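You operate a simulated robot arm through the tools that you are given. There is no shell and no other tool.

You are at the controls of a simulated robot arm. One attempt, no reset.

JOB
Fit the purple notched plate and run the blue bench at MID.
Fine: the green plate goes from the channel into the rack; start the pump with the wheel at SHUT.

Only the result counts: the job must be done as asked and must still hold three seconds after the hand-in. Knocking over, shifting, dropping, spilling or breaking anything else fails it.

ROBOT AND FRAMES
A 7-joint arm with a two-finger parallel gripper, fixed in place. Base frame: the origin is on the floor under the middle of its stand, x ahead of it, y to its left, z up; the work surface is at about z = 0.82. Readings come in m, rad, newtons and seconds.
It reaches about 1.524 m from its shoulder. Its first joint turns from -2.601 to 2.601 rad. Payload 3.5 kg.
The TCP is the grasp point between the finger pads, 0.023 m short of the fingertips. In the tool frame z runs along the fingers and y along their closing line. Largest opening 0.094 m; finger width 0.038, thickness 0.01; the body of the gripper, 0.054 by 0.096 m, starts 0.039 m behind the TCP.
Orientation is that of the tool frame in the base frame, as [roll, pitch, yaw] about the fixed x, y, z axes, in that order (R = Rz(yaw) Ry(pitch) Rx(roll)). With the fingers straight down and closing along the base's y, the tool's x points along the base's -x, its y along +y and its z along -z.

CONTROLS
- The arm moves only by the tool step_arm. Its argument "steps" is a list of rows, each a list of 7 numbers: the shift along the base's x, y, z in cm, then the turn, a rotation vector about the base's x, y, z in rad, then the finger opening in cm, from 0 to 9.4. In form: [[dx, dy, dz, wx, wy, wz, fingers], ...]. A call has 1 to 20 rows; each row is the pose to reach, as a shift and turn from the pose commanded when the call began. A row lasts 0.2 s, in which the tool goes at most 0.05 m and 0.15 rad; a call with a longer step from one row to the next is refused whole, and so is a gripper value outside its range. Where a pose cannot be reached the arm comes as near as it can. A force on the tool above 90 N (or 10 N above the force at the start of the call, whichever is more), or a blocked arm, ends the call early, and 0.2 s more pass. The fingers move at their own pace (about 0.153 m/s each) and stop on an object; they squeeze with about 29 N. The grip force told is the motor's: it shows also when the fingers shut on nothing. Time passes only in rows, and 0.2 s behind the last, so rows that repeat a pose let the fingers close. It gives the time, the measured TCP pose, the force on the tool (base axes), the opening and the grip force at its end, in the units of the frame above (readings bear some noise), with the torque about the TCP (base axes, N m) and any sound that the robot's microphone picked up.
- Cameras (640 x 400 px; columns grow to the right, rows downward): "scene" is fixed at [0.2198, 0.6486, 1.4859]; the picture's right is [0.46, -0.89, 0.00], its down [-0.70, -0.36, -0.62] and it looks along [0.55, 0.29, -0.78] (base axes); focal length 214 px, centre (320, 200). "wrist" rides on the gripper at [0.086, 0.016, -0.075] in the tool frame; the picture's right is [-0.18, 0.98, 0.00], its down [-0.58, -0.11, -0.81] and it looks along [-0.79, -0.15, 0.59] (tool axes); focal length 243 px, centre (320, 200). There is no depth. A picture from a camera that has moved, and an enlarged one, comes with that camera's place and axes in the base frame and with its lens.
- grab_frame(camera): a new picture of that camera. It takes no simulated time.
- close_up(camera, box): a new picture of the part [left, top, right, bottom] of that camera's present view, enlarged. It takes no simulated time.
- finish_job(): hands the job in; it is judged then, once.

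Nothing tells you positions but the pictures and the camera data. Unless the task says otherwise, let go and move clear before handing in.

The tools are called after "Emit:" as name(argument=value, ...) on one line, values as JSON. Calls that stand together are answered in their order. step_arm: Moves the arm, as the interface text tells. Its arguments: {"type":"object","properties":{"steps":{"type":"array","items":{"type":"array","items":{"type":"number"}}}},"required":["steps"]} The other tools are called the same way: grab_frame (camera) takes a picture; close_up (camera, box) takes an enlarged picture of a part of a camera's view; finish_job () hands the job in.

At the start:

```text
time_s: 0.0
tcp_pos: [0.8355, 0.7124, 1.2536]
tool_rot: [3.141, -0.001, 3.141]
wrist_force: [0.1, -0.5, 0.4]
moment: [-0.01, -0.01, -0.02]
finger_gap: 0.0938
finger_force: 0.0
```

scene: 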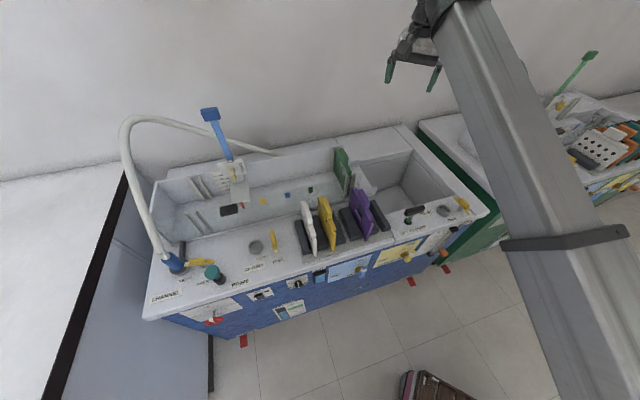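
wrist: 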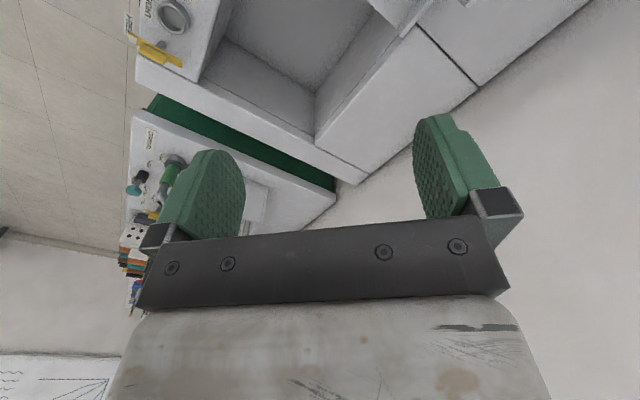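

I see a blue bench with a channel, a green plate in the channel, a rack with white, yellow and purple plates, and various handles. I'll take close-ups to read the labels before moving anything.

Emit:
close_up(camera="scene", box=[130, 90, 330, 215])

Emit:
close_up(camera="scene", box=[140, 210, 340, 335])

Emit:
close_up(camera="scene", box=[290, 140, 490, 265])

Emit:
close_up(camera="scene", box=[290, 200, 490, 325])

```text
3.20 times, centred on (230, 152) of scene
camera zoom: at [0.2198, 0.6486, 1.4859], right [0.46, -0.89, 0.0], down [-0.7, -0.36, -0.62], along [0.55, 0.29, -0.78], focal length 686 px, centre (608, 352)
```

zoom: 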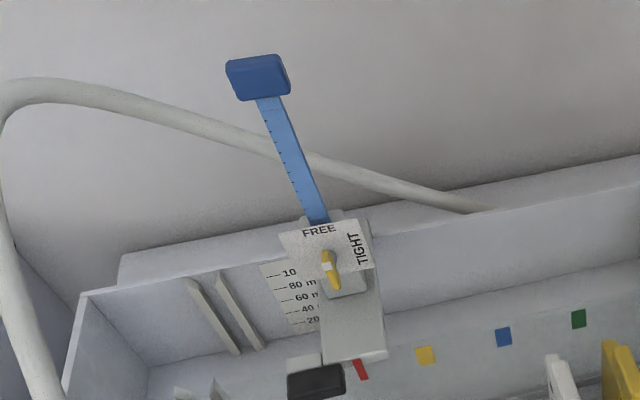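

```text
3.20 times, centred on (240, 272) of scene
camera zoom: at [0.2198, 0.6486, 1.4859], right [0.46, -0.89, 0.0], down [-0.7, -0.36, -0.62], along [0.55, 0.29, -0.78], focal length 686 px, centre (576, -32)
```

zoom: 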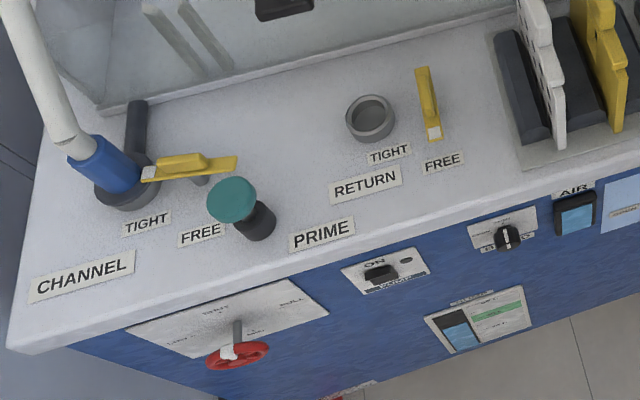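

```text
3.20 times, centred on (390, 202) of scene
camera zoom: at [0.2198, 0.6486, 1.4859], right [0.46, -0.89, 0.0], down [-0.7, -0.36, -0.62], along [0.55, 0.29, -0.78], focal length 686 px, centre (96, 192)
```

zoom: 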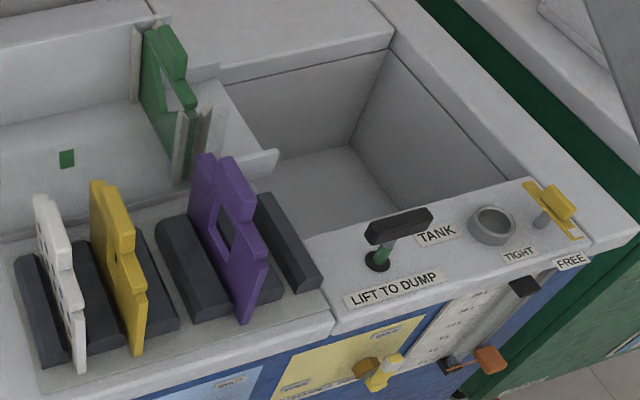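

```text
3.20 times, centred on (390, 262) of scene
camera zoom: at [0.2198, 0.6486, 1.4859], right [0.46, -0.89, 0.0], down [-0.7, -0.36, -0.62], along [0.55, 0.29, -0.78], focal length 686 px, centre (96, 0)
```

zoom: 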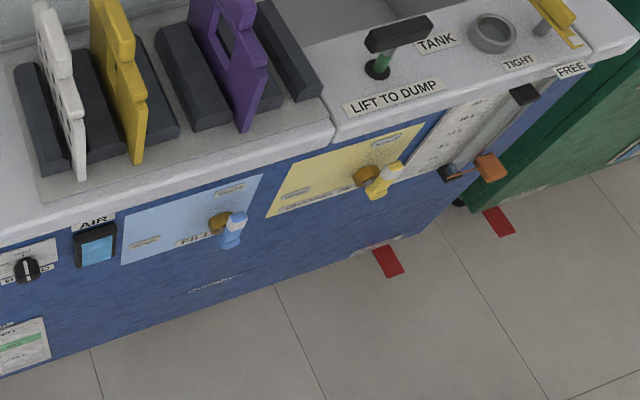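

The bench runs at about 45° to the base frame, with its front edge facing the robot. I'm bringing the hand back and turning it 45° so the wrist camera can read the front panel.

Emit:
step_arm(steps=[[-3, -2, 0, 0, 0, 0.056, 9.4], [-6, -4.1, 0, 0, 0, 0.112, 9.4], [-9, -6.2, 0, 0, 0, 0.168, 9.4], [-12, -8.2, 0, 0, 0, 0.224, 9.4], [-15, -10.3, 0, 0, 0, 0.28, 9.4], [-18, -12.4, -1, 0, 0, 0.336, 9.4], [-21, -14.5, -2, 0, 0, 0.392, 9.4], [-24, -16.6, -3, 0, 0, 0.448, 9.4], [-27, -18.7, -4, 0, 0, 0.504, 9.4], [-30, -20.8, -5, 0, 0, 0.56, 9.4], [-33, -22.9, -6, 0, 0, 0.616, 9.4], [-36, -25, -7, 0, 0, 0.672, 9.4], [-39, -27, -8.5, 0, 0, 0.73, 9.4], [-41, -28.8, -10, 0, 0, 0.785, 9.4]])

Emit:
grab_frame(camera="wrist")

Emit:
grab_frame(camera="scene")

```text
time_s: 1.8
tcp_pos: [0.6135, 0.5649, 1.1999]
tool_rot: [3.124, 0.039, -2.745]
wrist_force: [-10.0, 18.6, -4.1]
moment: [-1.49, -1.08, -2.04]
finger_gap: 0.0942
finger_force: 0.1
out of reach, approached as far as the arm can: row 3, 4, 5, 6, 7, 8
stopped in row 8: the force on the tool passed its limit at 116 N (the readings are from after the stop); the commanded pose is now the measured one
```

```text
taken
camera wrist: at [0.5266, 0.5423, 1.2705], right [-0.21, 0.98, 0.02], down [0.56, 0.1, 0.83], along [0.8, 0.19, -0.56], focal length 243 px, centre (320, 200)
```

wrist: 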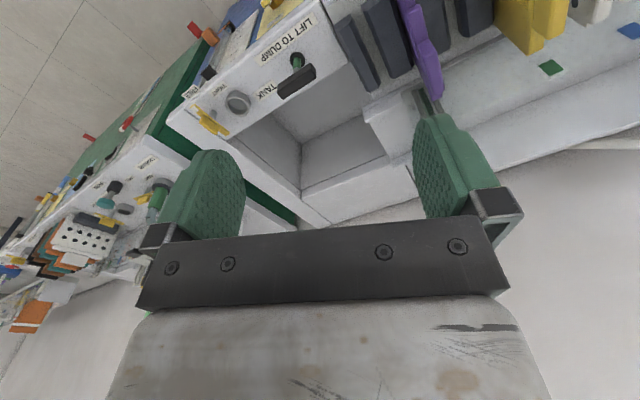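

```text
taken
```

scene: 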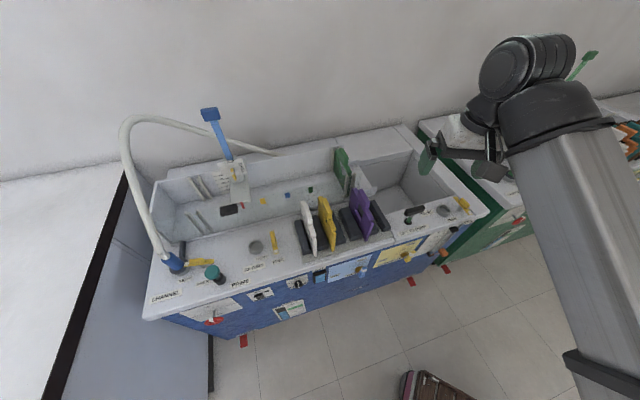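

The arm ran into itself while folding back, so I'm backing off outward a little. I'll also zoom in on the plates while I'm there.

Emit:
step_arm(steps=[[3, 3, 0, 0, 0, 0, 9.4], [6, 6, 0, 0, 0, 0, 9.4], [8, 8, 0, 0, 0, 0, 9.4]])

Emit:
grab_frame(camera="scene")

Emit:
close_up(camera="scene", box=[290, 140, 410, 265])

Emit:
close_up(camera="scene", box=[160, 280, 320, 340])

Emit:
grab_frame(camera="wrist")

```text
time_s: 2.6
tcp_pos: [0.6945, 0.6435, 1.1998]
tool_rot: [3.124, 0.037, -2.739]
wrist_force: [0.2, -0.1, -0.6]
moment: [-0.03, -0.02, -0.04]
finger_gap: 0.0938
finger_force: 0.1
```

```text
taken
```

scene: 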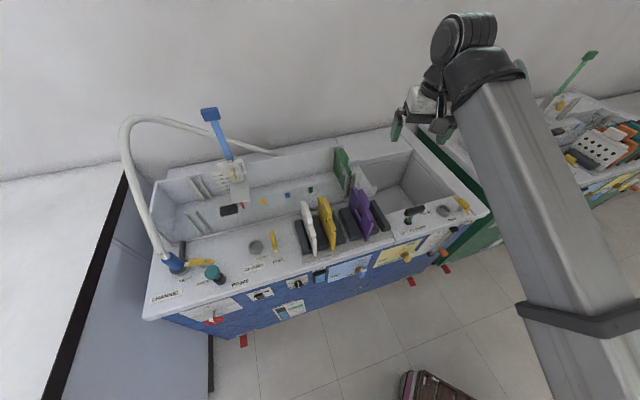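

```text
3.20 times, centred on (350, 202) of scene
camera zoom: at [0.2198, 0.6486, 1.4859], right [0.46, -0.89, 0.0], down [-0.7, -0.36, -0.62], along [0.55, 0.29, -0.78], focal length 686 px, centre (224, 192)
```

zoom: 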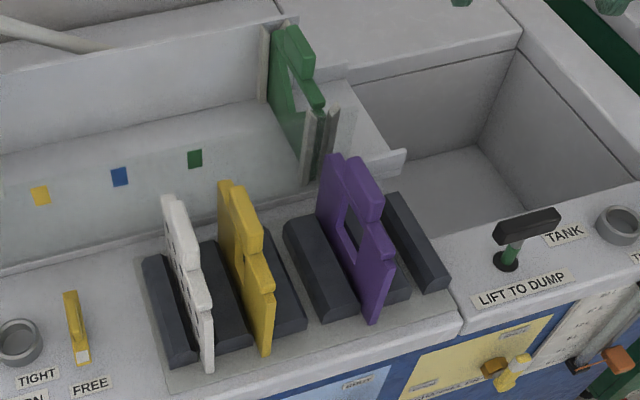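

```text
4.00 times, centred on (240, 310) of scene
camera zoom: at [0.2198, 0.6486, 1.4859], right [0.46, -0.89, 0.0], down [-0.7, -0.36, -0.62], along [0.55, 0.29, -0.78], focal length 858 px, centre (640, -240)
```

zoom: 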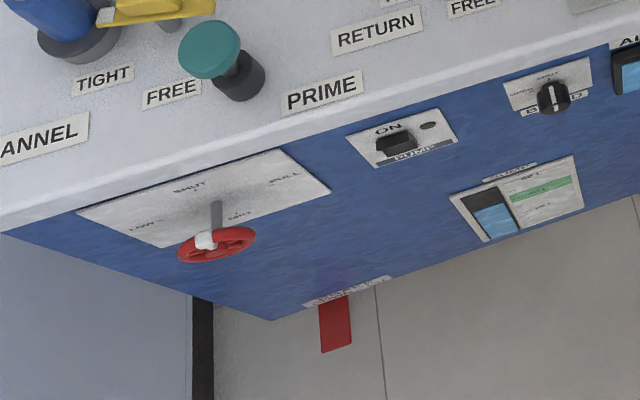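

```text
taken
camera wrist: at [0.6066, 0.6221, 1.2706], right [-0.22, 0.98, 0.02], down [0.56, 0.1, 0.83], along [0.8, 0.19, -0.56], focal length 243 px, centre (320, 200)
```

wrist: 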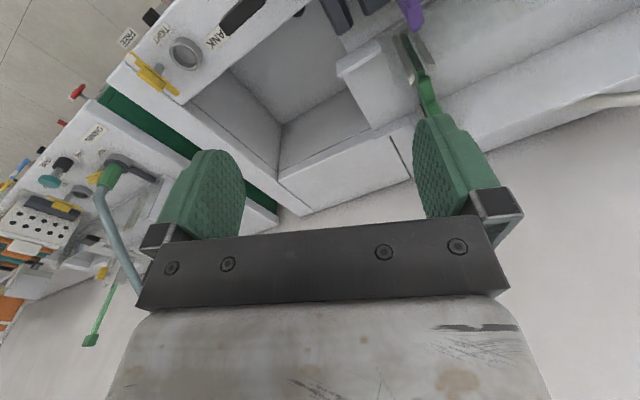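

I'm zooming in further on the wheel panel, the rack and the front panel to read the current states and slots.

Emit:
close_up(camera="scene", box=[176, 300, 246, 345])

Emit:
close_up(camera="scene", box=[290, 180, 390, 260])

Emit:
close_up(camera="scene", box=[240, 275, 320, 325])

Emit:
close_up(camera="scene", box=[310, 235, 460, 295])

Emit:
close_up(camera="scene", box=[310, 140, 390, 200])

Emit:
close_up(camera="scene", box=[145, 160, 265, 240])

```text
8.89 times, centred on (211, 322) of scene
camera zoom: at [0.2198, 0.6486, 1.4859], right [0.46, -0.89, 0.0], down [-0.7, -0.36, -0.62], along [0.55, 0.29, -0.78], focal length 1906 px, centre (1289, -889)
```

zoom: 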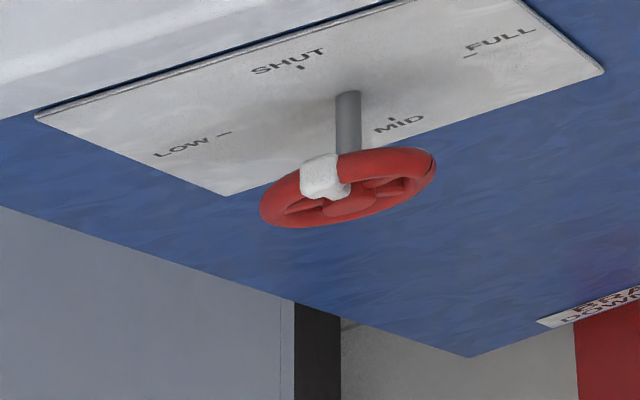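

```text
5.00 times, centred on (340, 220) of scene
camera zoom: at [0.2198, 0.6486, 1.4859], right [0.46, -0.89, 0.0], down [-0.7, -0.36, -0.62], along [0.55, 0.29, -0.78], focal length 1072 px, centre (220, 100)
```

zoom: 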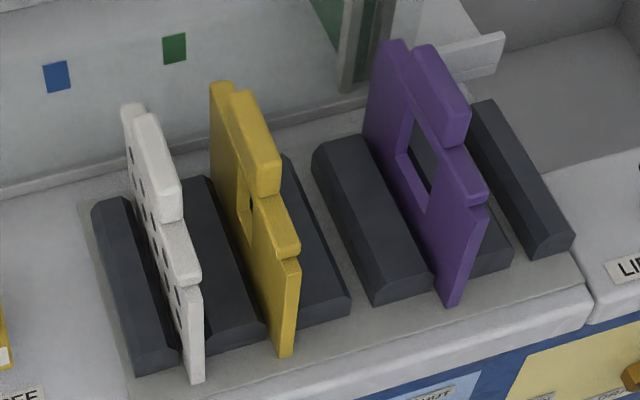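

```text
8.00 times, centred on (280, 300) of scene
camera zoom: at [0.2198, 0.6486, 1.4859], right [0.46, -0.89, 0.0], down [-0.7, -0.36, -0.62], along [0.55, 0.29, -0.78], focal length 1716 px, centre (640, -600)
```

zoom: 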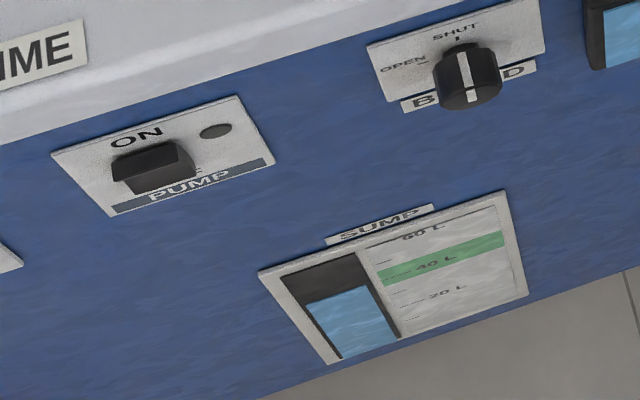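

```text
4.27 times, centred on (385, 265) of scene
camera zoom: at [0.2198, 0.6486, 1.4859], right [0.46, -0.89, 0.0], down [-0.7, -0.36, -0.62], along [0.55, 0.29, -0.78], focal length 915 px, centre (43, -77)
```

zoom: 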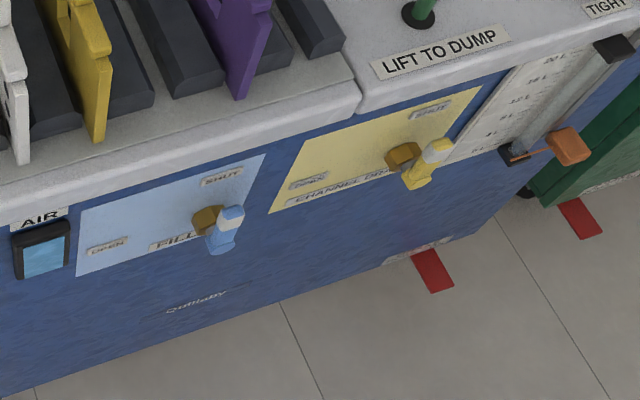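

```text
6.67 times, centred on (350, 170) of scene
camera zoom: at [0.2198, 0.6486, 1.4859], right [0.46, -0.89, 0.0], down [-0.7, -0.36, -0.62], along [0.55, 0.29, -0.78], focal length 1430 px, centre (120, 400)
```

zoom: 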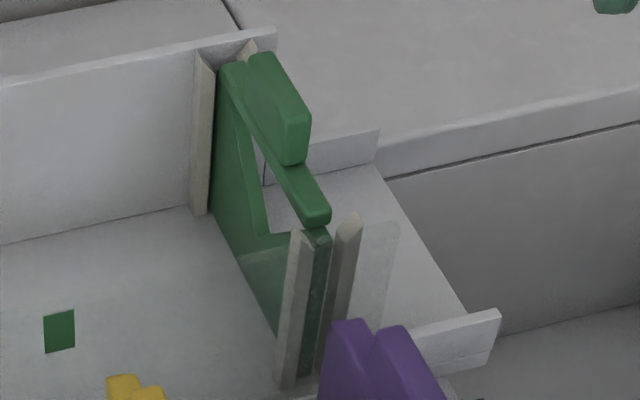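

```text
5.00 times, centred on (205, 200) of scene
camera zoom: at [0.2198, 0.6486, 1.4859], right [0.46, -0.89, 0.0], down [-0.7, -0.36, -0.62], along [0.55, 0.29, -0.78], focal length 1072 px, centre (895, 200)
```

zoom: 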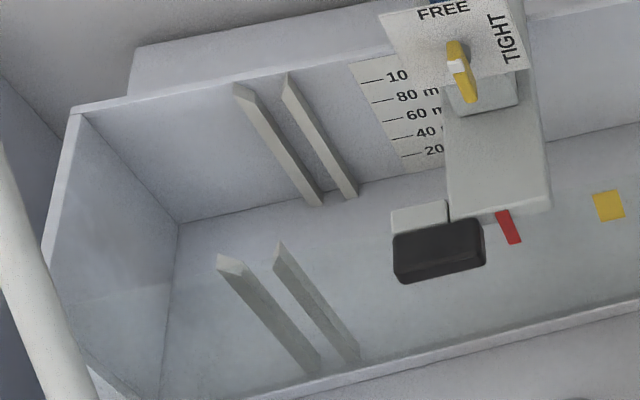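

The wheel pointer already looks to be at SHUT, BLEED is shut and the sump level is in the green band. I'm checking the AIR window, FILL, CHANNEL DRAIN and the clamp states.

Emit:
close_up(camera="scene", box=[306, 262, 376, 306])

Emit:
close_up(camera="scene", box=[370, 240, 430, 278])

Emit:
close_up(camera="scene", box=[410, 195, 480, 275])

Emit:
close_up(camera="scene", box=[150, 235, 240, 305])

Emit:
close_up(camera="scene", box=[230, 225, 310, 285])

Emit:
close_up(camera="scene", box=[195, 145, 265, 200])

```text
9.09 times, centred on (341, 284) of scene
camera zoom: at [0.2198, 0.6486, 1.4859], right [0.46, -0.89, 0.0], down [-0.7, -0.36, -0.62], along [0.55, 0.29, -0.78], focal length 1950 px, centre (129, -564)
```

zoom: 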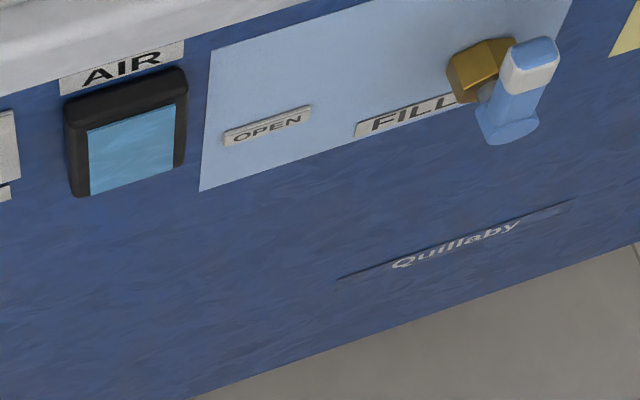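

```text
10.53 times, centred on (400, 259) of scene
camera zoom: at [0.2198, 0.6486, 1.4859], right [0.46, -0.89, 0.0], down [-0.7, -0.36, -0.62], along [0.55, 0.29, -0.78], focal length 2258 px, centre (-522, -421)
```

zoom: 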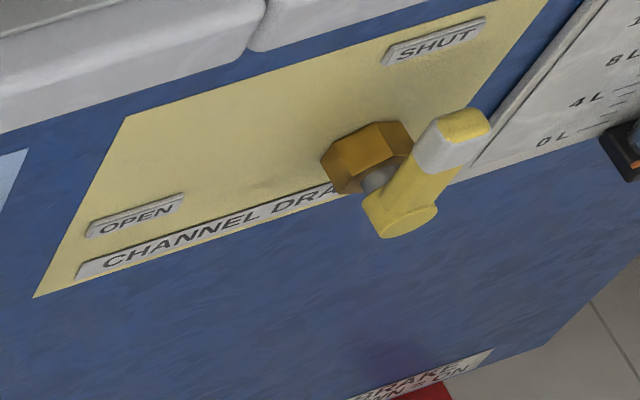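

```text
5.00 times, centred on (445, 235) of scene
camera zoom: at [0.2198, 0.6486, 1.4859], right [0.46, -0.89, 0.0], down [-0.7, -0.36, -0.62], along [0.55, 0.29, -0.78], focal length 1072 px, centre (-305, 25)
```

zoom: 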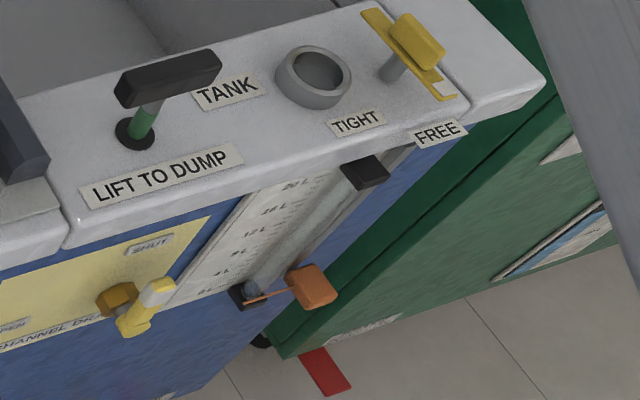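

```text
5.71 times, centred on (195, 270) of scene
camera zoom: at [0.2198, 0.6486, 1.4859], right [0.46, -0.89, 0.0], down [-0.7, -0.36, -0.62], along [0.55, 0.29, -0.78], focal length 1226 px, centre (1034, -200)
```

zoom: 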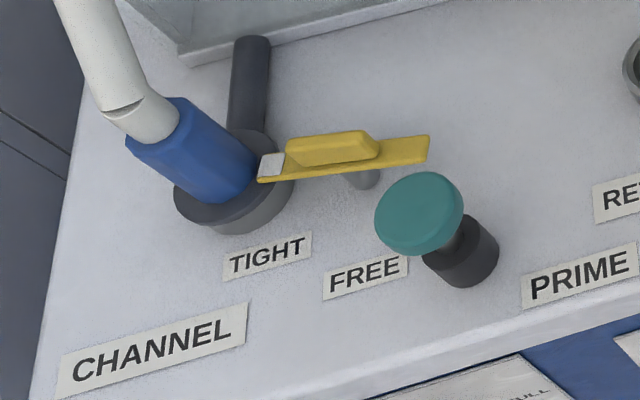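

```text
6.67 times, centred on (270, 255) of scene
camera zoom: at [0.2198, 0.6486, 1.4859], right [0.46, -0.89, 0.0], down [-0.7, -0.36, -0.62], along [0.55, 0.29, -0.78], focal length 1430 px, centre (653, -167)
```

zoom: 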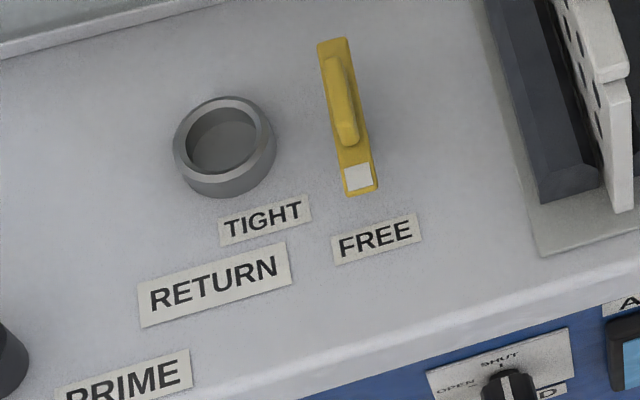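

```text
7.27 times, centred on (230, 172) of scene
camera zoom: at [0.2198, 0.6486, 1.4859], right [0.46, -0.89, 0.0], down [-0.7, -0.36, -0.62], along [0.55, 0.29, -0.78], focal length 1560 px, centre (974, 400)
```

zoom: 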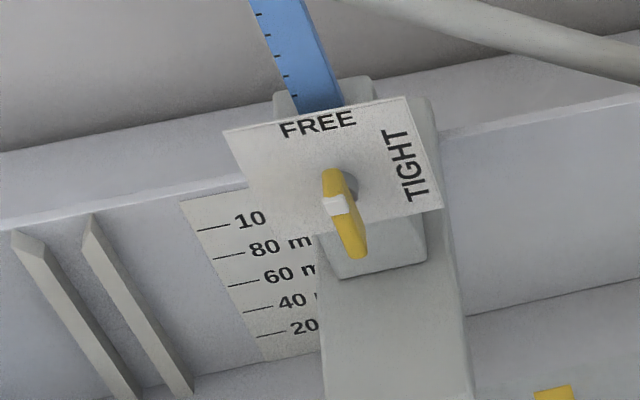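

The valves and clamps all look set correctly. I'm now checking the brake pedals and the red markers at the floor.

Emit:
close_up(camera="scene", box=[210, 315, 280, 360])

Emit:
close_up(camera="scene", box=[390, 255, 470, 300])

Emit:
close_up(camera="scene", box=[540, 40, 640, 210])

```text
8.89 times, centred on (245, 338) of scene
camera zoom: at [0.2198, 0.6486, 1.4859], right [0.46, -0.89, 0.0], down [-0.7, -0.36, -0.62], along [0.55, 0.29, -0.78], focal length 1906 px, centre (987, -1022)
```

zoom: 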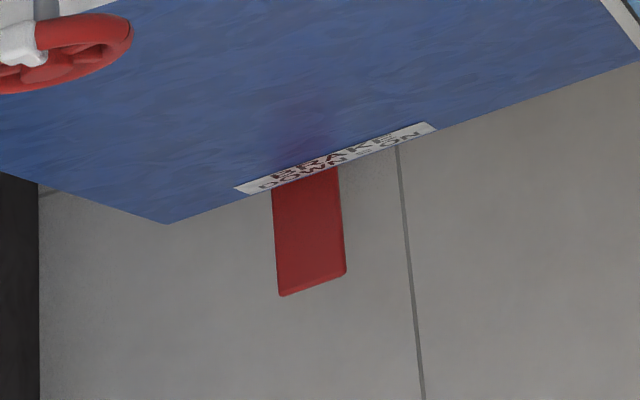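

```text
8.00 times, centred on (430, 278) of scene
camera zoom: at [0.2198, 0.6486, 1.4859], right [0.46, -0.89, 0.0], down [-0.7, -0.36, -0.62], along [0.55, 0.29, -0.78], focal length 1716 px, centre (-560, -420)
```

zoom: 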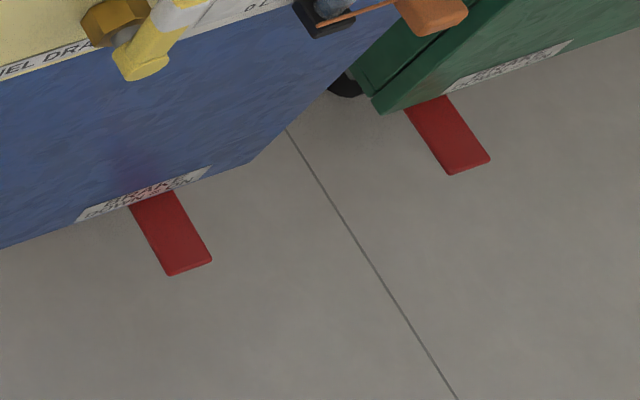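

```text
2.35 times, centred on (590, 125) of scene
camera zoom: at [0.2198, 0.6486, 1.4859], right [0.46, -0.89, 0.0], down [-0.7, -0.36, -0.62], along [0.55, 0.29, -0.78], focal length 505 px, centre (-315, 376)
```

zoom: 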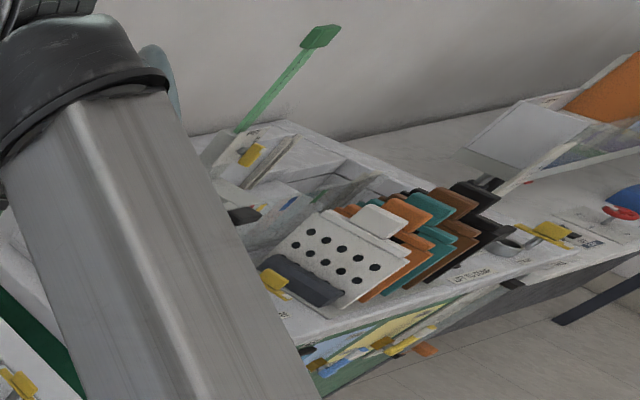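

The brakes look down and equal on the blue bench. I'm zooming in on the rack to find the free slot precisely.

Emit:
close_up(camera="scene", box=[340, 190, 412, 245])

Emit:
close_up(camera="scene", box=[300, 195, 372, 260])

Emit:
close_up(camera="scene", box=[325, 140, 381, 195])

```text
7.27 times, centred on (376, 218) of scene
camera zoom: at [0.2198, 0.6486, 1.4859], right [0.46, -0.89, 0.0], down [-0.7, -0.36, -0.62], along [0.55, 0.29, -0.78], focal length 1560 px, centre (-87, 73)
```

zoom: 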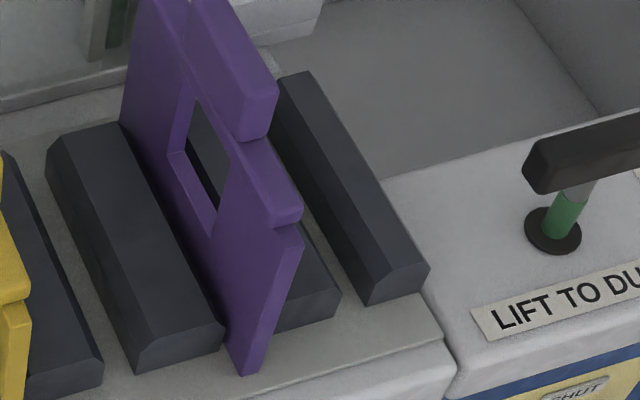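

```text
6.15 times, centred on (336, 228) of scene
camera zoom: at [0.2198, 0.6486, 1.4859], right [0.46, -0.89, 0.0], down [-0.7, -0.36, -0.62], along [0.55, 0.29, -0.78], focal length 1320 px, centre (222, 31)
```

zoom: 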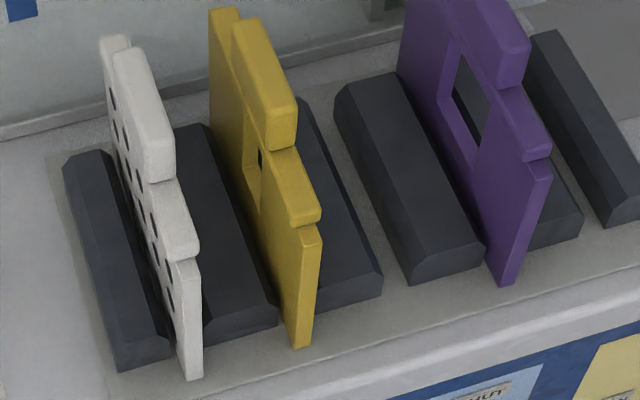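

```text
7.27 times, centred on (353, 168) of scene
camera zoom: at [0.2198, 0.6486, 1.4859], right [0.46, -0.89, 0.0], down [-0.7, -0.36, -0.62], along [0.55, 0.29, -0.78], focal length 1560 px, centre (80, 436)
```

zoom: 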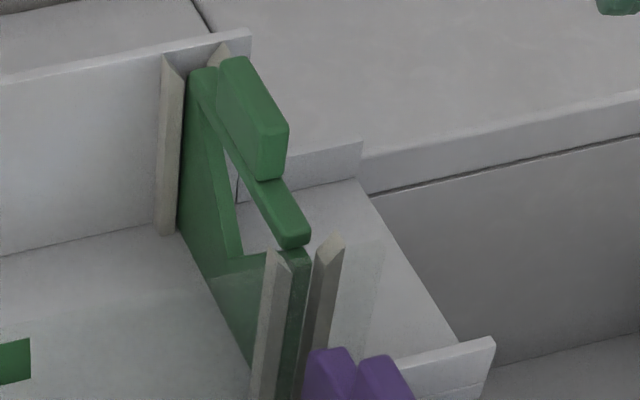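

The rack has five slots: white, yellow, empty, purple, empty. I'm squaring the hand to the bench so the fingers close along its length, and shifting it above the rack for a measuring view.

Emit:
step_arm(steps=[[-2, 1.5, 0, -0.008, 0.008, 0.1, 9.4], [-4, 3, 0, -0.015, 0.015, 0.2, 9.4], [-6, 4, 0, -0.022, 0.022, 0.3, 9.4], [-7.2, 5, 0, -0.029, 0.029, 0.383, 9.4], [-7.2, 5, 0, -0.029, 0.029, 0.383, 9.4]])

Emit:
grab_frame(camera="wrist")

Emit:
grab_frame(camera="scene")

```text
time_s: 3.0
tcp_pos: [0.6761, 0.6591, 1.2002]
tool_rot: [3.12, 0.036, -2.684]
wrist_force: [-9.5, 17.4, -3.5]
moment: [-1.42, -1.12, -1.98]
finger_gap: 0.0941
finger_force: 0.0
stopped in row 2: the force on the tool passed its limit at 130 N (the readings are from after the stop); the commanded pose is now the measured one
```

```text
taken
camera wrist: at [0.5899, 0.6324, 1.271], right [-0.27, 0.96, 0.03], down [0.55, 0.13, 0.82], along [0.79, 0.24, -0.57], focal length 243 px, centre (320, 200)
```

wrist: 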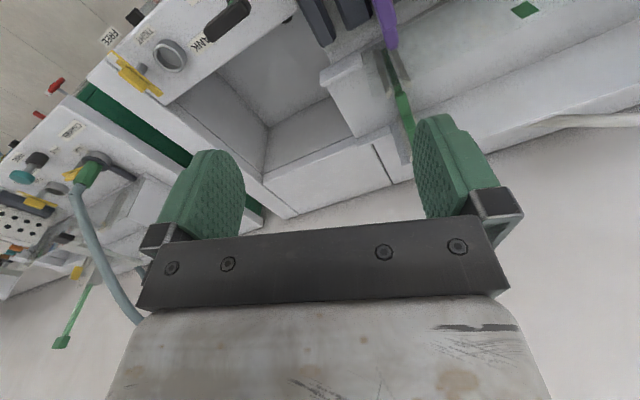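

```text
taken
```

scene: 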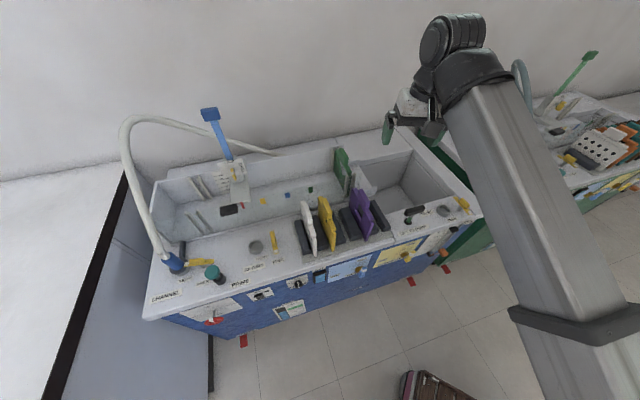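

The hand touched the forearm when turned this way. Tilting it outward about the plate-thickness axis should open that angle without affecting the finger alignment, so I'm trying that.

Emit:
step_arm(steps=[[2, 2, 0, 0, 0, 0, 9.4], [2, 2, 0, 0.085, -0.085, 0, 9.4], [2, 2, 0, 0.17, -0.17, 0, 9.4], [2, 2, 0, 0.254, -0.254, 0, 9.4], [1, 2.5, 0, 0.241, -0.267, 0.082, 9.4], [-1, 3.5, 0, 0.229, -0.279, 0.164, 9.4], [-2.5, 4.2, 0, 0.216, -0.292, 0.246, 9.4], [-4, 4.8, 0, 0.203, -0.305, 0.328, 9.4], [-4, 4.8, 0, 0.203, -0.305, 0.328, 9.4]])

Emit:
grab_frame(camera="wrist")

Emit:
grab_frame(camera="scene")

```text
time_s: 5.0
tcp_pos: [0.6372, 0.707, 1.2007]
tool_rot: [3.137, 0.398, -2.344]
wrist_force: [-0.5, 0.1, -0.4]
moment: [0.02, 0.02, -0.01]
finger_gap: 0.094
finger_force: 0.0
```

```text
taken
camera wrist: at [0.549, 0.6398, 1.2343], right [-0.59, 0.81, 0.08], down [0.24, 0.08, 0.97], along [0.77, 0.59, -0.24], focal length 243 px, centre (320, 200)
```

wrist: 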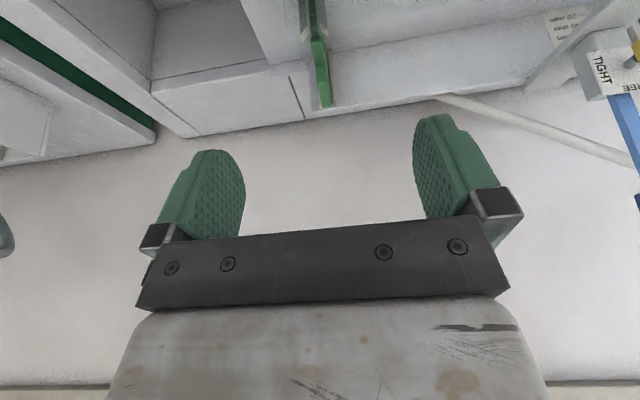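

```text
taken
```

scene: 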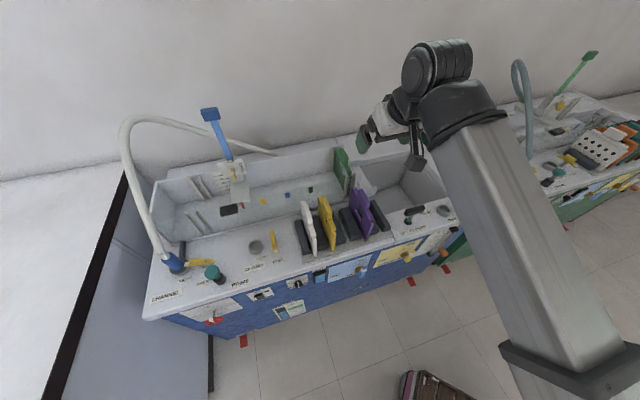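

The tilt works. I'm retracting and lowering to get a straight-on view of the rack and the green plate between the fingers.

Emit:
step_arm(steps=[[-2, -2, 0, 0, 0, 0, 9.4], [-4, -4, -2, 0, 0, 0, 9.4], [-6, -6, -4, 0, 0, 0, 9.4], [-8, -8, -7, 0, 0, 0, 9.4], [-9.3, -9.2, -10, 0, 0, 0, 9.4], [-9.3, -9.2, -10, 0, 0, 0, 9.4]])

Emit:
grab_frame(camera="wrist")

Emit:
grab_frame(camera="scene")

```text
time_s: 6.4
tcp_pos: [0.5427, 0.6139, 1.0981]
tool_rot: [3.137, 0.399, -2.344]
wrist_force: [-0.4, 0.1, 0.2]
moment: [0.01, 0.01, 0.03]
finger_gap: 0.0939
finger_force: 0.0
```

```text
taken
camera wrist: at [0.4556, 0.548, 1.1336], right [-0.59, 0.81, 0.08], down [0.24, 0.08, 0.97], along [0.78, 0.59, -0.24], focal length 243 px, centre (320, 200)
```

wrist: 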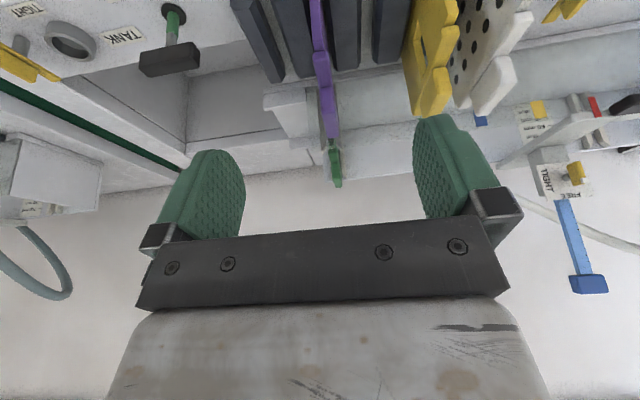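

```text
taken
```

scene: 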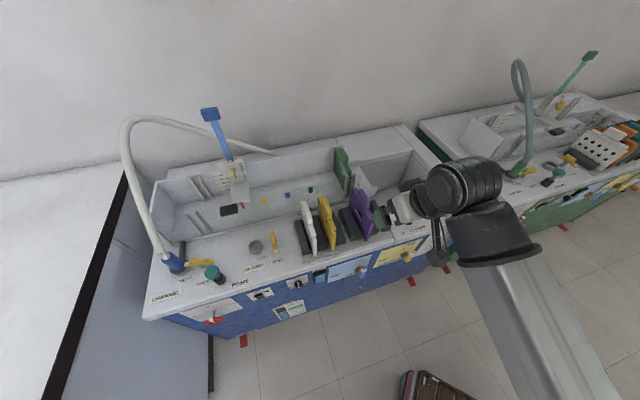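

I now have a clear view of the rack with the plates edge-on. I'm zooming in to measure.

Emit:
close_up(camera="wrist", box=[220, 0, 420, 125])

Emit:
close_up(camera="wrist", box=[290, 90, 390, 190])

Emit:
close_up(camera="wrist", box=[390, 0, 540, 120])

Emit:
close_up(camera="wrist", box=[500, 60, 640, 300])

Emit:
close_up(camera="wrist", box=[0, 0, 220, 140])

```text
3.20 times, centred on (320, 62) of wrist
camera zoom: at [0.4556, 0.548, 1.1336], right [-0.59, 0.81, 0.08], down [0.24, 0.08, 0.97], along [0.78, 0.59, -0.24], focal length 776 px, centre (320, 640)
```

zoom: 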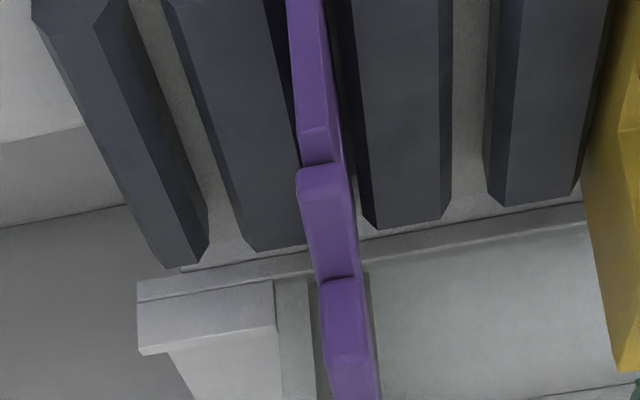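

```text
4.00 times, centred on (340, 140) of wrist
camera zoom: at [0.4556, 0.548, 1.1336], right [-0.59, 0.81, 0.08], down [0.24, 0.08, 0.97], along [0.78, 0.59, -0.24], focal length 970 px, centre (240, 440)
```

zoom: 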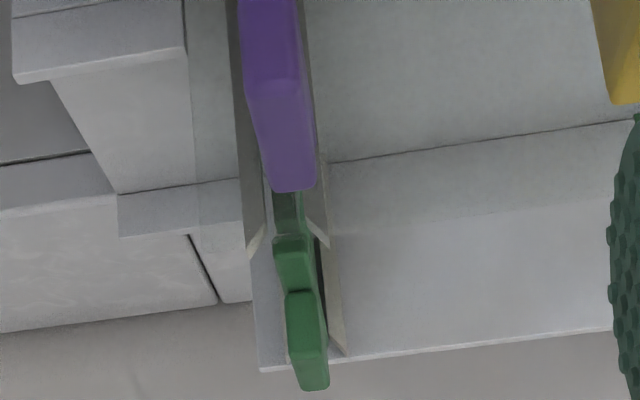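

```text
3.33 times, centred on (465, 60) of wrist
camera zoom: at [0.4556, 0.548, 1.1336], right [-0.59, 0.81, 0.08], down [0.24, 0.08, 0.97], along [0.78, 0.59, -0.24], focal length 809 px, centre (-163, 667)
```

zoom: 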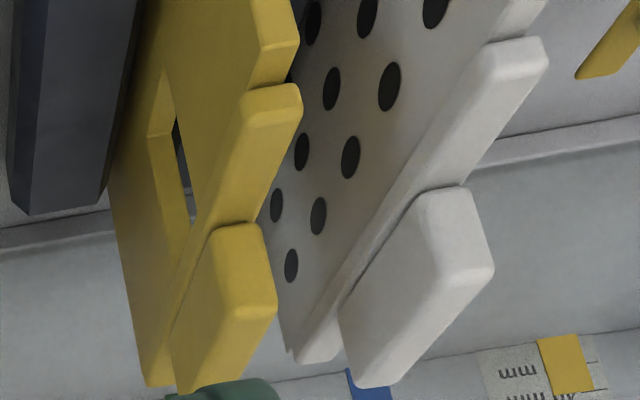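

```text
1.67 times, centred on (570, 180) of wrist
camera zoom: at [0.4556, 0.548, 1.1336], right [-0.59, 0.81, 0.08], down [0.24, 0.08, 0.97], along [0.78, 0.59, -0.24], focal length 404 px, centre (-97, 233)
```

zoom: 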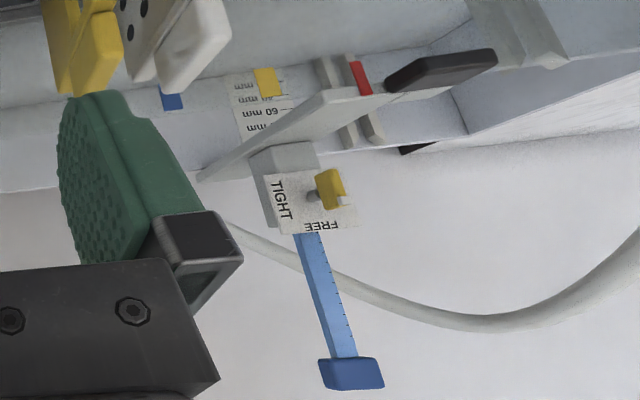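

```text
2.86 times, centred on (110, 70) of wrist
camera zoom: at [0.4556, 0.548, 1.1336], right [-0.59, 0.81, 0.08], down [0.24, 0.08, 0.97], along [0.78, 0.59, -0.24], focal length 693 px, centre (920, 571)
```

zoom: 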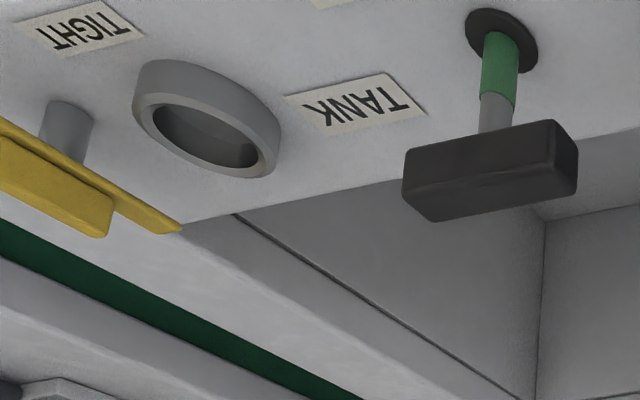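

I've fixed the key positions in bench coordinates. The purple tab is at about u=-0.050, w=0.960 and the green tab at about u=-0.040, w=1.164, both with tops near z=0.987; the free slot is at about u=+0.012. Next I hover over the green plate and check alignment.

Emit:
step_arm(steps=[[3, 3, 0.5, 0, 0, -0.003, 7], [6.2, 6, 0.5, 0, 0, -0.006, 7], [9.4, 9, 0.5, 0, 0, -0.009, 7], [12.6, 12, 0.5, 0, 0, -0.012, 7], [15.8, 15, 0.5, 0, 0, -0.012, 7], [19, 18, 0.5, 0, 0, -0.012, 7], [22.1, 20.8, 0.5, 0, 0, -0.012, 7], [25.2, 23.6, 0.5, 0, 0, -0.012, 7], [25.2, 23.6, 0, 0, 0, -0.012, 7]])

Emit:
grab_frame(camera="wrist")

Emit:
close_up(camera="scene", box=[300, 90, 420, 210])

```text
time_s: 8.4
tcp_pos: [0.7942, 0.8517, 1.0988]
tool_rot: [3.135, 0.399, -2.356]
wrist_force: [-0.9, 0.3, 0.4]
moment: [0.03, 0.0, 0.03]
finger_gap: 0.0701
finger_force: 0.0
```

```text
taken
camera wrist: at [0.7068, 0.7854, 1.1339], right [-0.58, 0.81, 0.08], down [0.24, 0.08, 0.97], along [0.78, 0.58, -0.24], focal length 243 px, centre (320, 200)
```

wrist: 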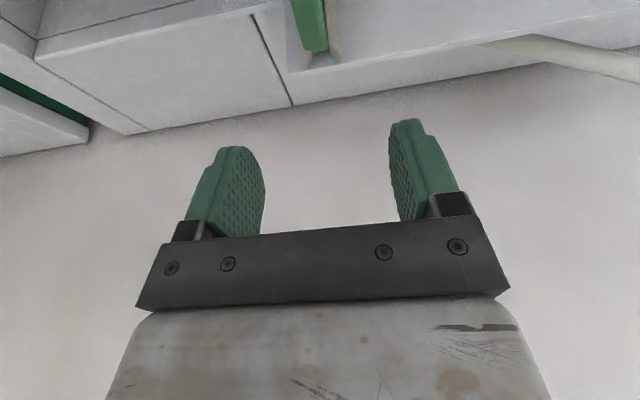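

```text
3.33 times, centred on (360, 150) of scene
camera zoom: at [0.2198, 0.6486, 1.4859], right [0.46, -0.89, 0.0], down [-0.7, -0.36, -0.62], along [0.55, 0.29, -0.78], focal length 715 px, centre (187, 367)
```

zoom: 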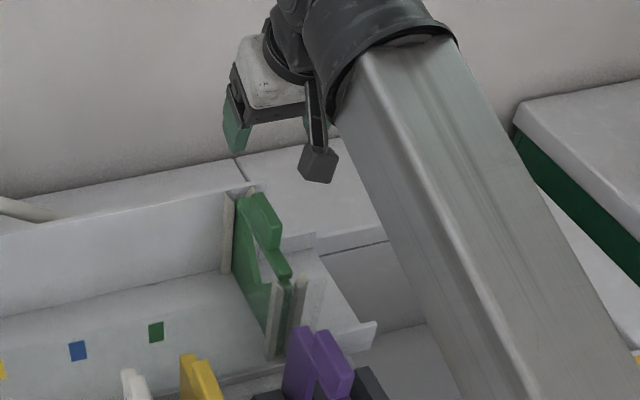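

I'm hovering above the green plate, and its tab shows at the top of the wrist view. I'm zooming in to check the centring.

Emit:
close_up(camera="wrist", box=[270, 0, 370, 62])

```text
6.40 times, centred on (320, 31) of wrist
camera zoom: at [0.7068, 0.7854, 1.1339], right [-0.58, 0.81, 0.08], down [0.24, 0.08, 0.97], along [0.78, 0.58, -0.24], focal length 1553 px, centre (320, 1282)
```

zoom: 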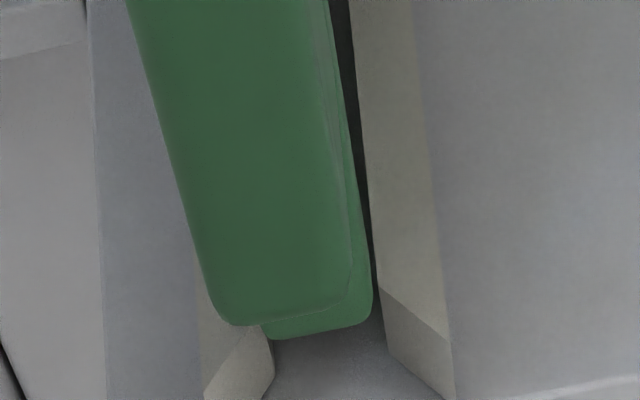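

The TCP is centred on the green tab to within about 1–2 mm. I'm descending to tab height with the fingers open.

Emit:
step_arm(steps=[[0.2, 0.1, -3.5, 0, 0, 0, 7], [0.2, 0.1, -7, 0, 0, 0, 7], [0.2, 0.1, -9.5, 0, 0, 0, 7], [0.2, 0.1, -11, 0, 0, 0, 7], [0.2, 0.1, -12.2, 0, 0, 0, 7], [0.2, 0.1, -12.2, 0, 0, 0, 7]])

Emit:
grab_frame(camera="wrist")

Emit:
close_up(camera="scene", box=[310, 110, 390, 200])

```text
time_s: 9.8
tcp_pos: [0.7972, 0.8522, 0.978]
tool_rot: [3.136, 0.4, -2.357]
wrist_force: [-0.5, 0.0, 0.4]
moment: [0.01, -0.01, -0.03]
finger_gap: 0.0699
finger_force: 0.1
```

```text
taken
camera wrist: at [0.7091, 0.786, 1.012], right [-0.58, 0.81, 0.08], down [0.24, 0.08, 0.97], along [0.78, 0.58, -0.24], focal length 243 px, centre (320, 200)
```

wrist: 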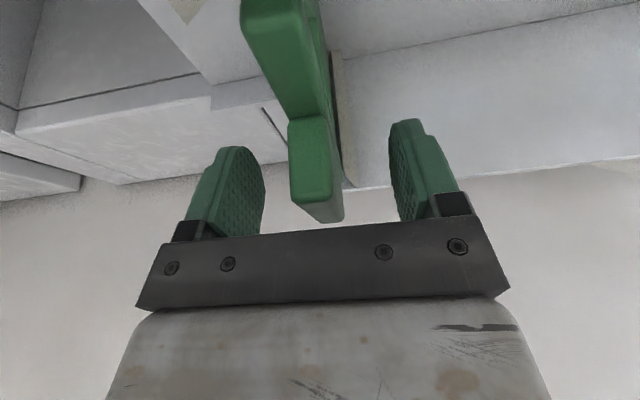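

```text
4.44 times, centred on (350, 155) of scene
camera zoom: at [0.2198, 0.6486, 1.4859], right [0.46, -0.89, 0.0], down [-0.7, -0.36, -0.62], along [0.55, 0.29, -0.78], focal length 953 px, centre (187, 400)
```

zoom: 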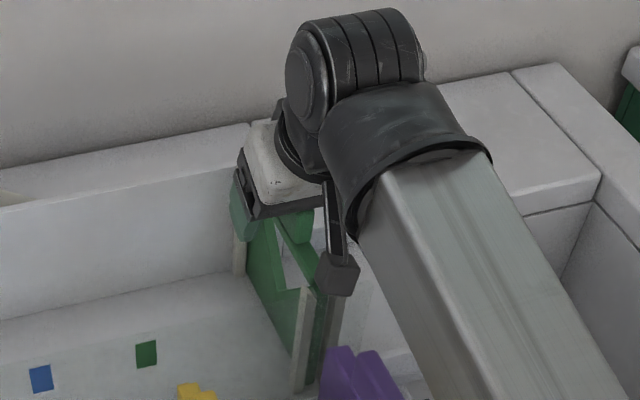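

The tab sits between the fingers, about 1.5 mm off centre. I'm nudging that out and closing on it.

Emit:
step_arm(steps=[[-0.08, 0.08, 0, 0, 0, 0, 5], [-0.08, 0.08, 0, 0, 0, 0, 3], [-0.08, 0.08, 0, 0, 0, 0, 2], [-0.08, 0.08, 0, 0, 0, 0, 0], [-0.08, 0.08, 0, 0, 0, 0, 0], [-0.08, 0.08, 0, 0, 0, 0, 0]])

Emit:
grab_frame(camera="wrist")

```text
time_s: 11.2
tcp_pos: [0.7962, 0.8536, 0.9772]
tool_rot: [3.136, 0.396, -2.356]
wrist_force: [0.4, -1.0, 0.0]
moment: [-0.11, -0.1, -0.02]
finger_gap: 0.0156
finger_force: 29.1
```

```text
taken
camera wrist: at [0.7083, 0.7868, 1.0122], right [-0.58, 0.81, 0.08], down [0.24, 0.08, 0.97], along [0.78, 0.58, -0.24], focal length 243 px, centre (320, 200)
```

wrist: 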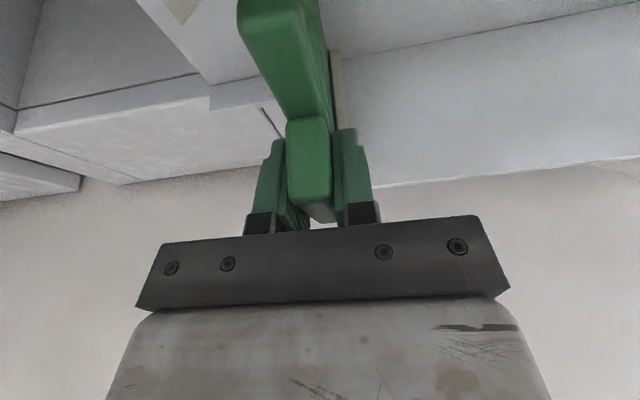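

The green plate is gripped, with a 15.6 mm gap at 29 N. I'm lifting it straight up out of the slot.

Emit:
step_arm(steps=[[0, 0, 1, 0, 0, 0, 0], [0, 0, 2.5, 0, 0, 0, 0], [0, 0, 4.5, 0, 0, 0, 0], [0, 0, 7, 0, 0, 0, 0], [0, 0, 9.5, 0, 0, 0, 0], [0, 0, 12, 0, 0, 0, 0], [0, 0, 14.5, 0, 0, 0, 0], [0, 0, 17, 0, 0, 0, 0], [0, 0, 18, 0, 0, 0, 0], [0, 0, 18, 0, 0, 0, 0]])

Emit:
grab_frame(camera="wrist")

Emit:
grab_frame(camera="scene")

```text
time_s: 13.4
tcp_pos: [0.7954, 0.8529, 1.1573]
tool_rot: [3.136, 0.399, -2.358]
wrist_force: [-0.2, 0.0, -2.4]
moment: [-0.02, -0.01, 0.0]
finger_gap: 0.0156
finger_force: 29.0
```

```text
taken
camera wrist: at [0.7078, 0.787, 1.1925], right [-0.58, 0.81, 0.08], down [0.24, 0.08, 0.97], along [0.78, 0.58, -0.24], focal length 243 px, centre (320, 200)
```

wrist: 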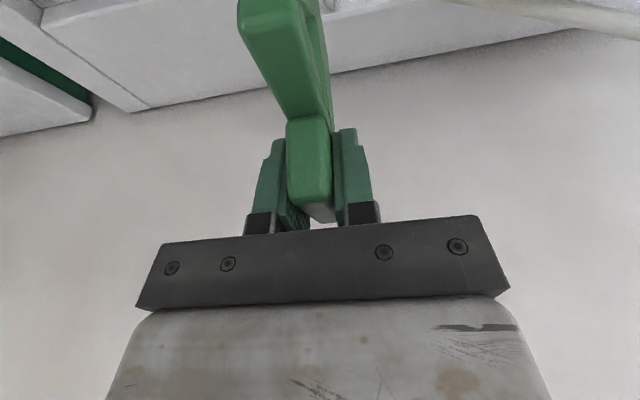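

```text
taken
```

scene: 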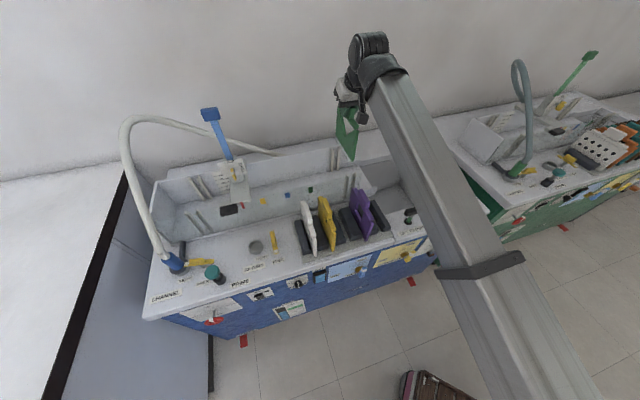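

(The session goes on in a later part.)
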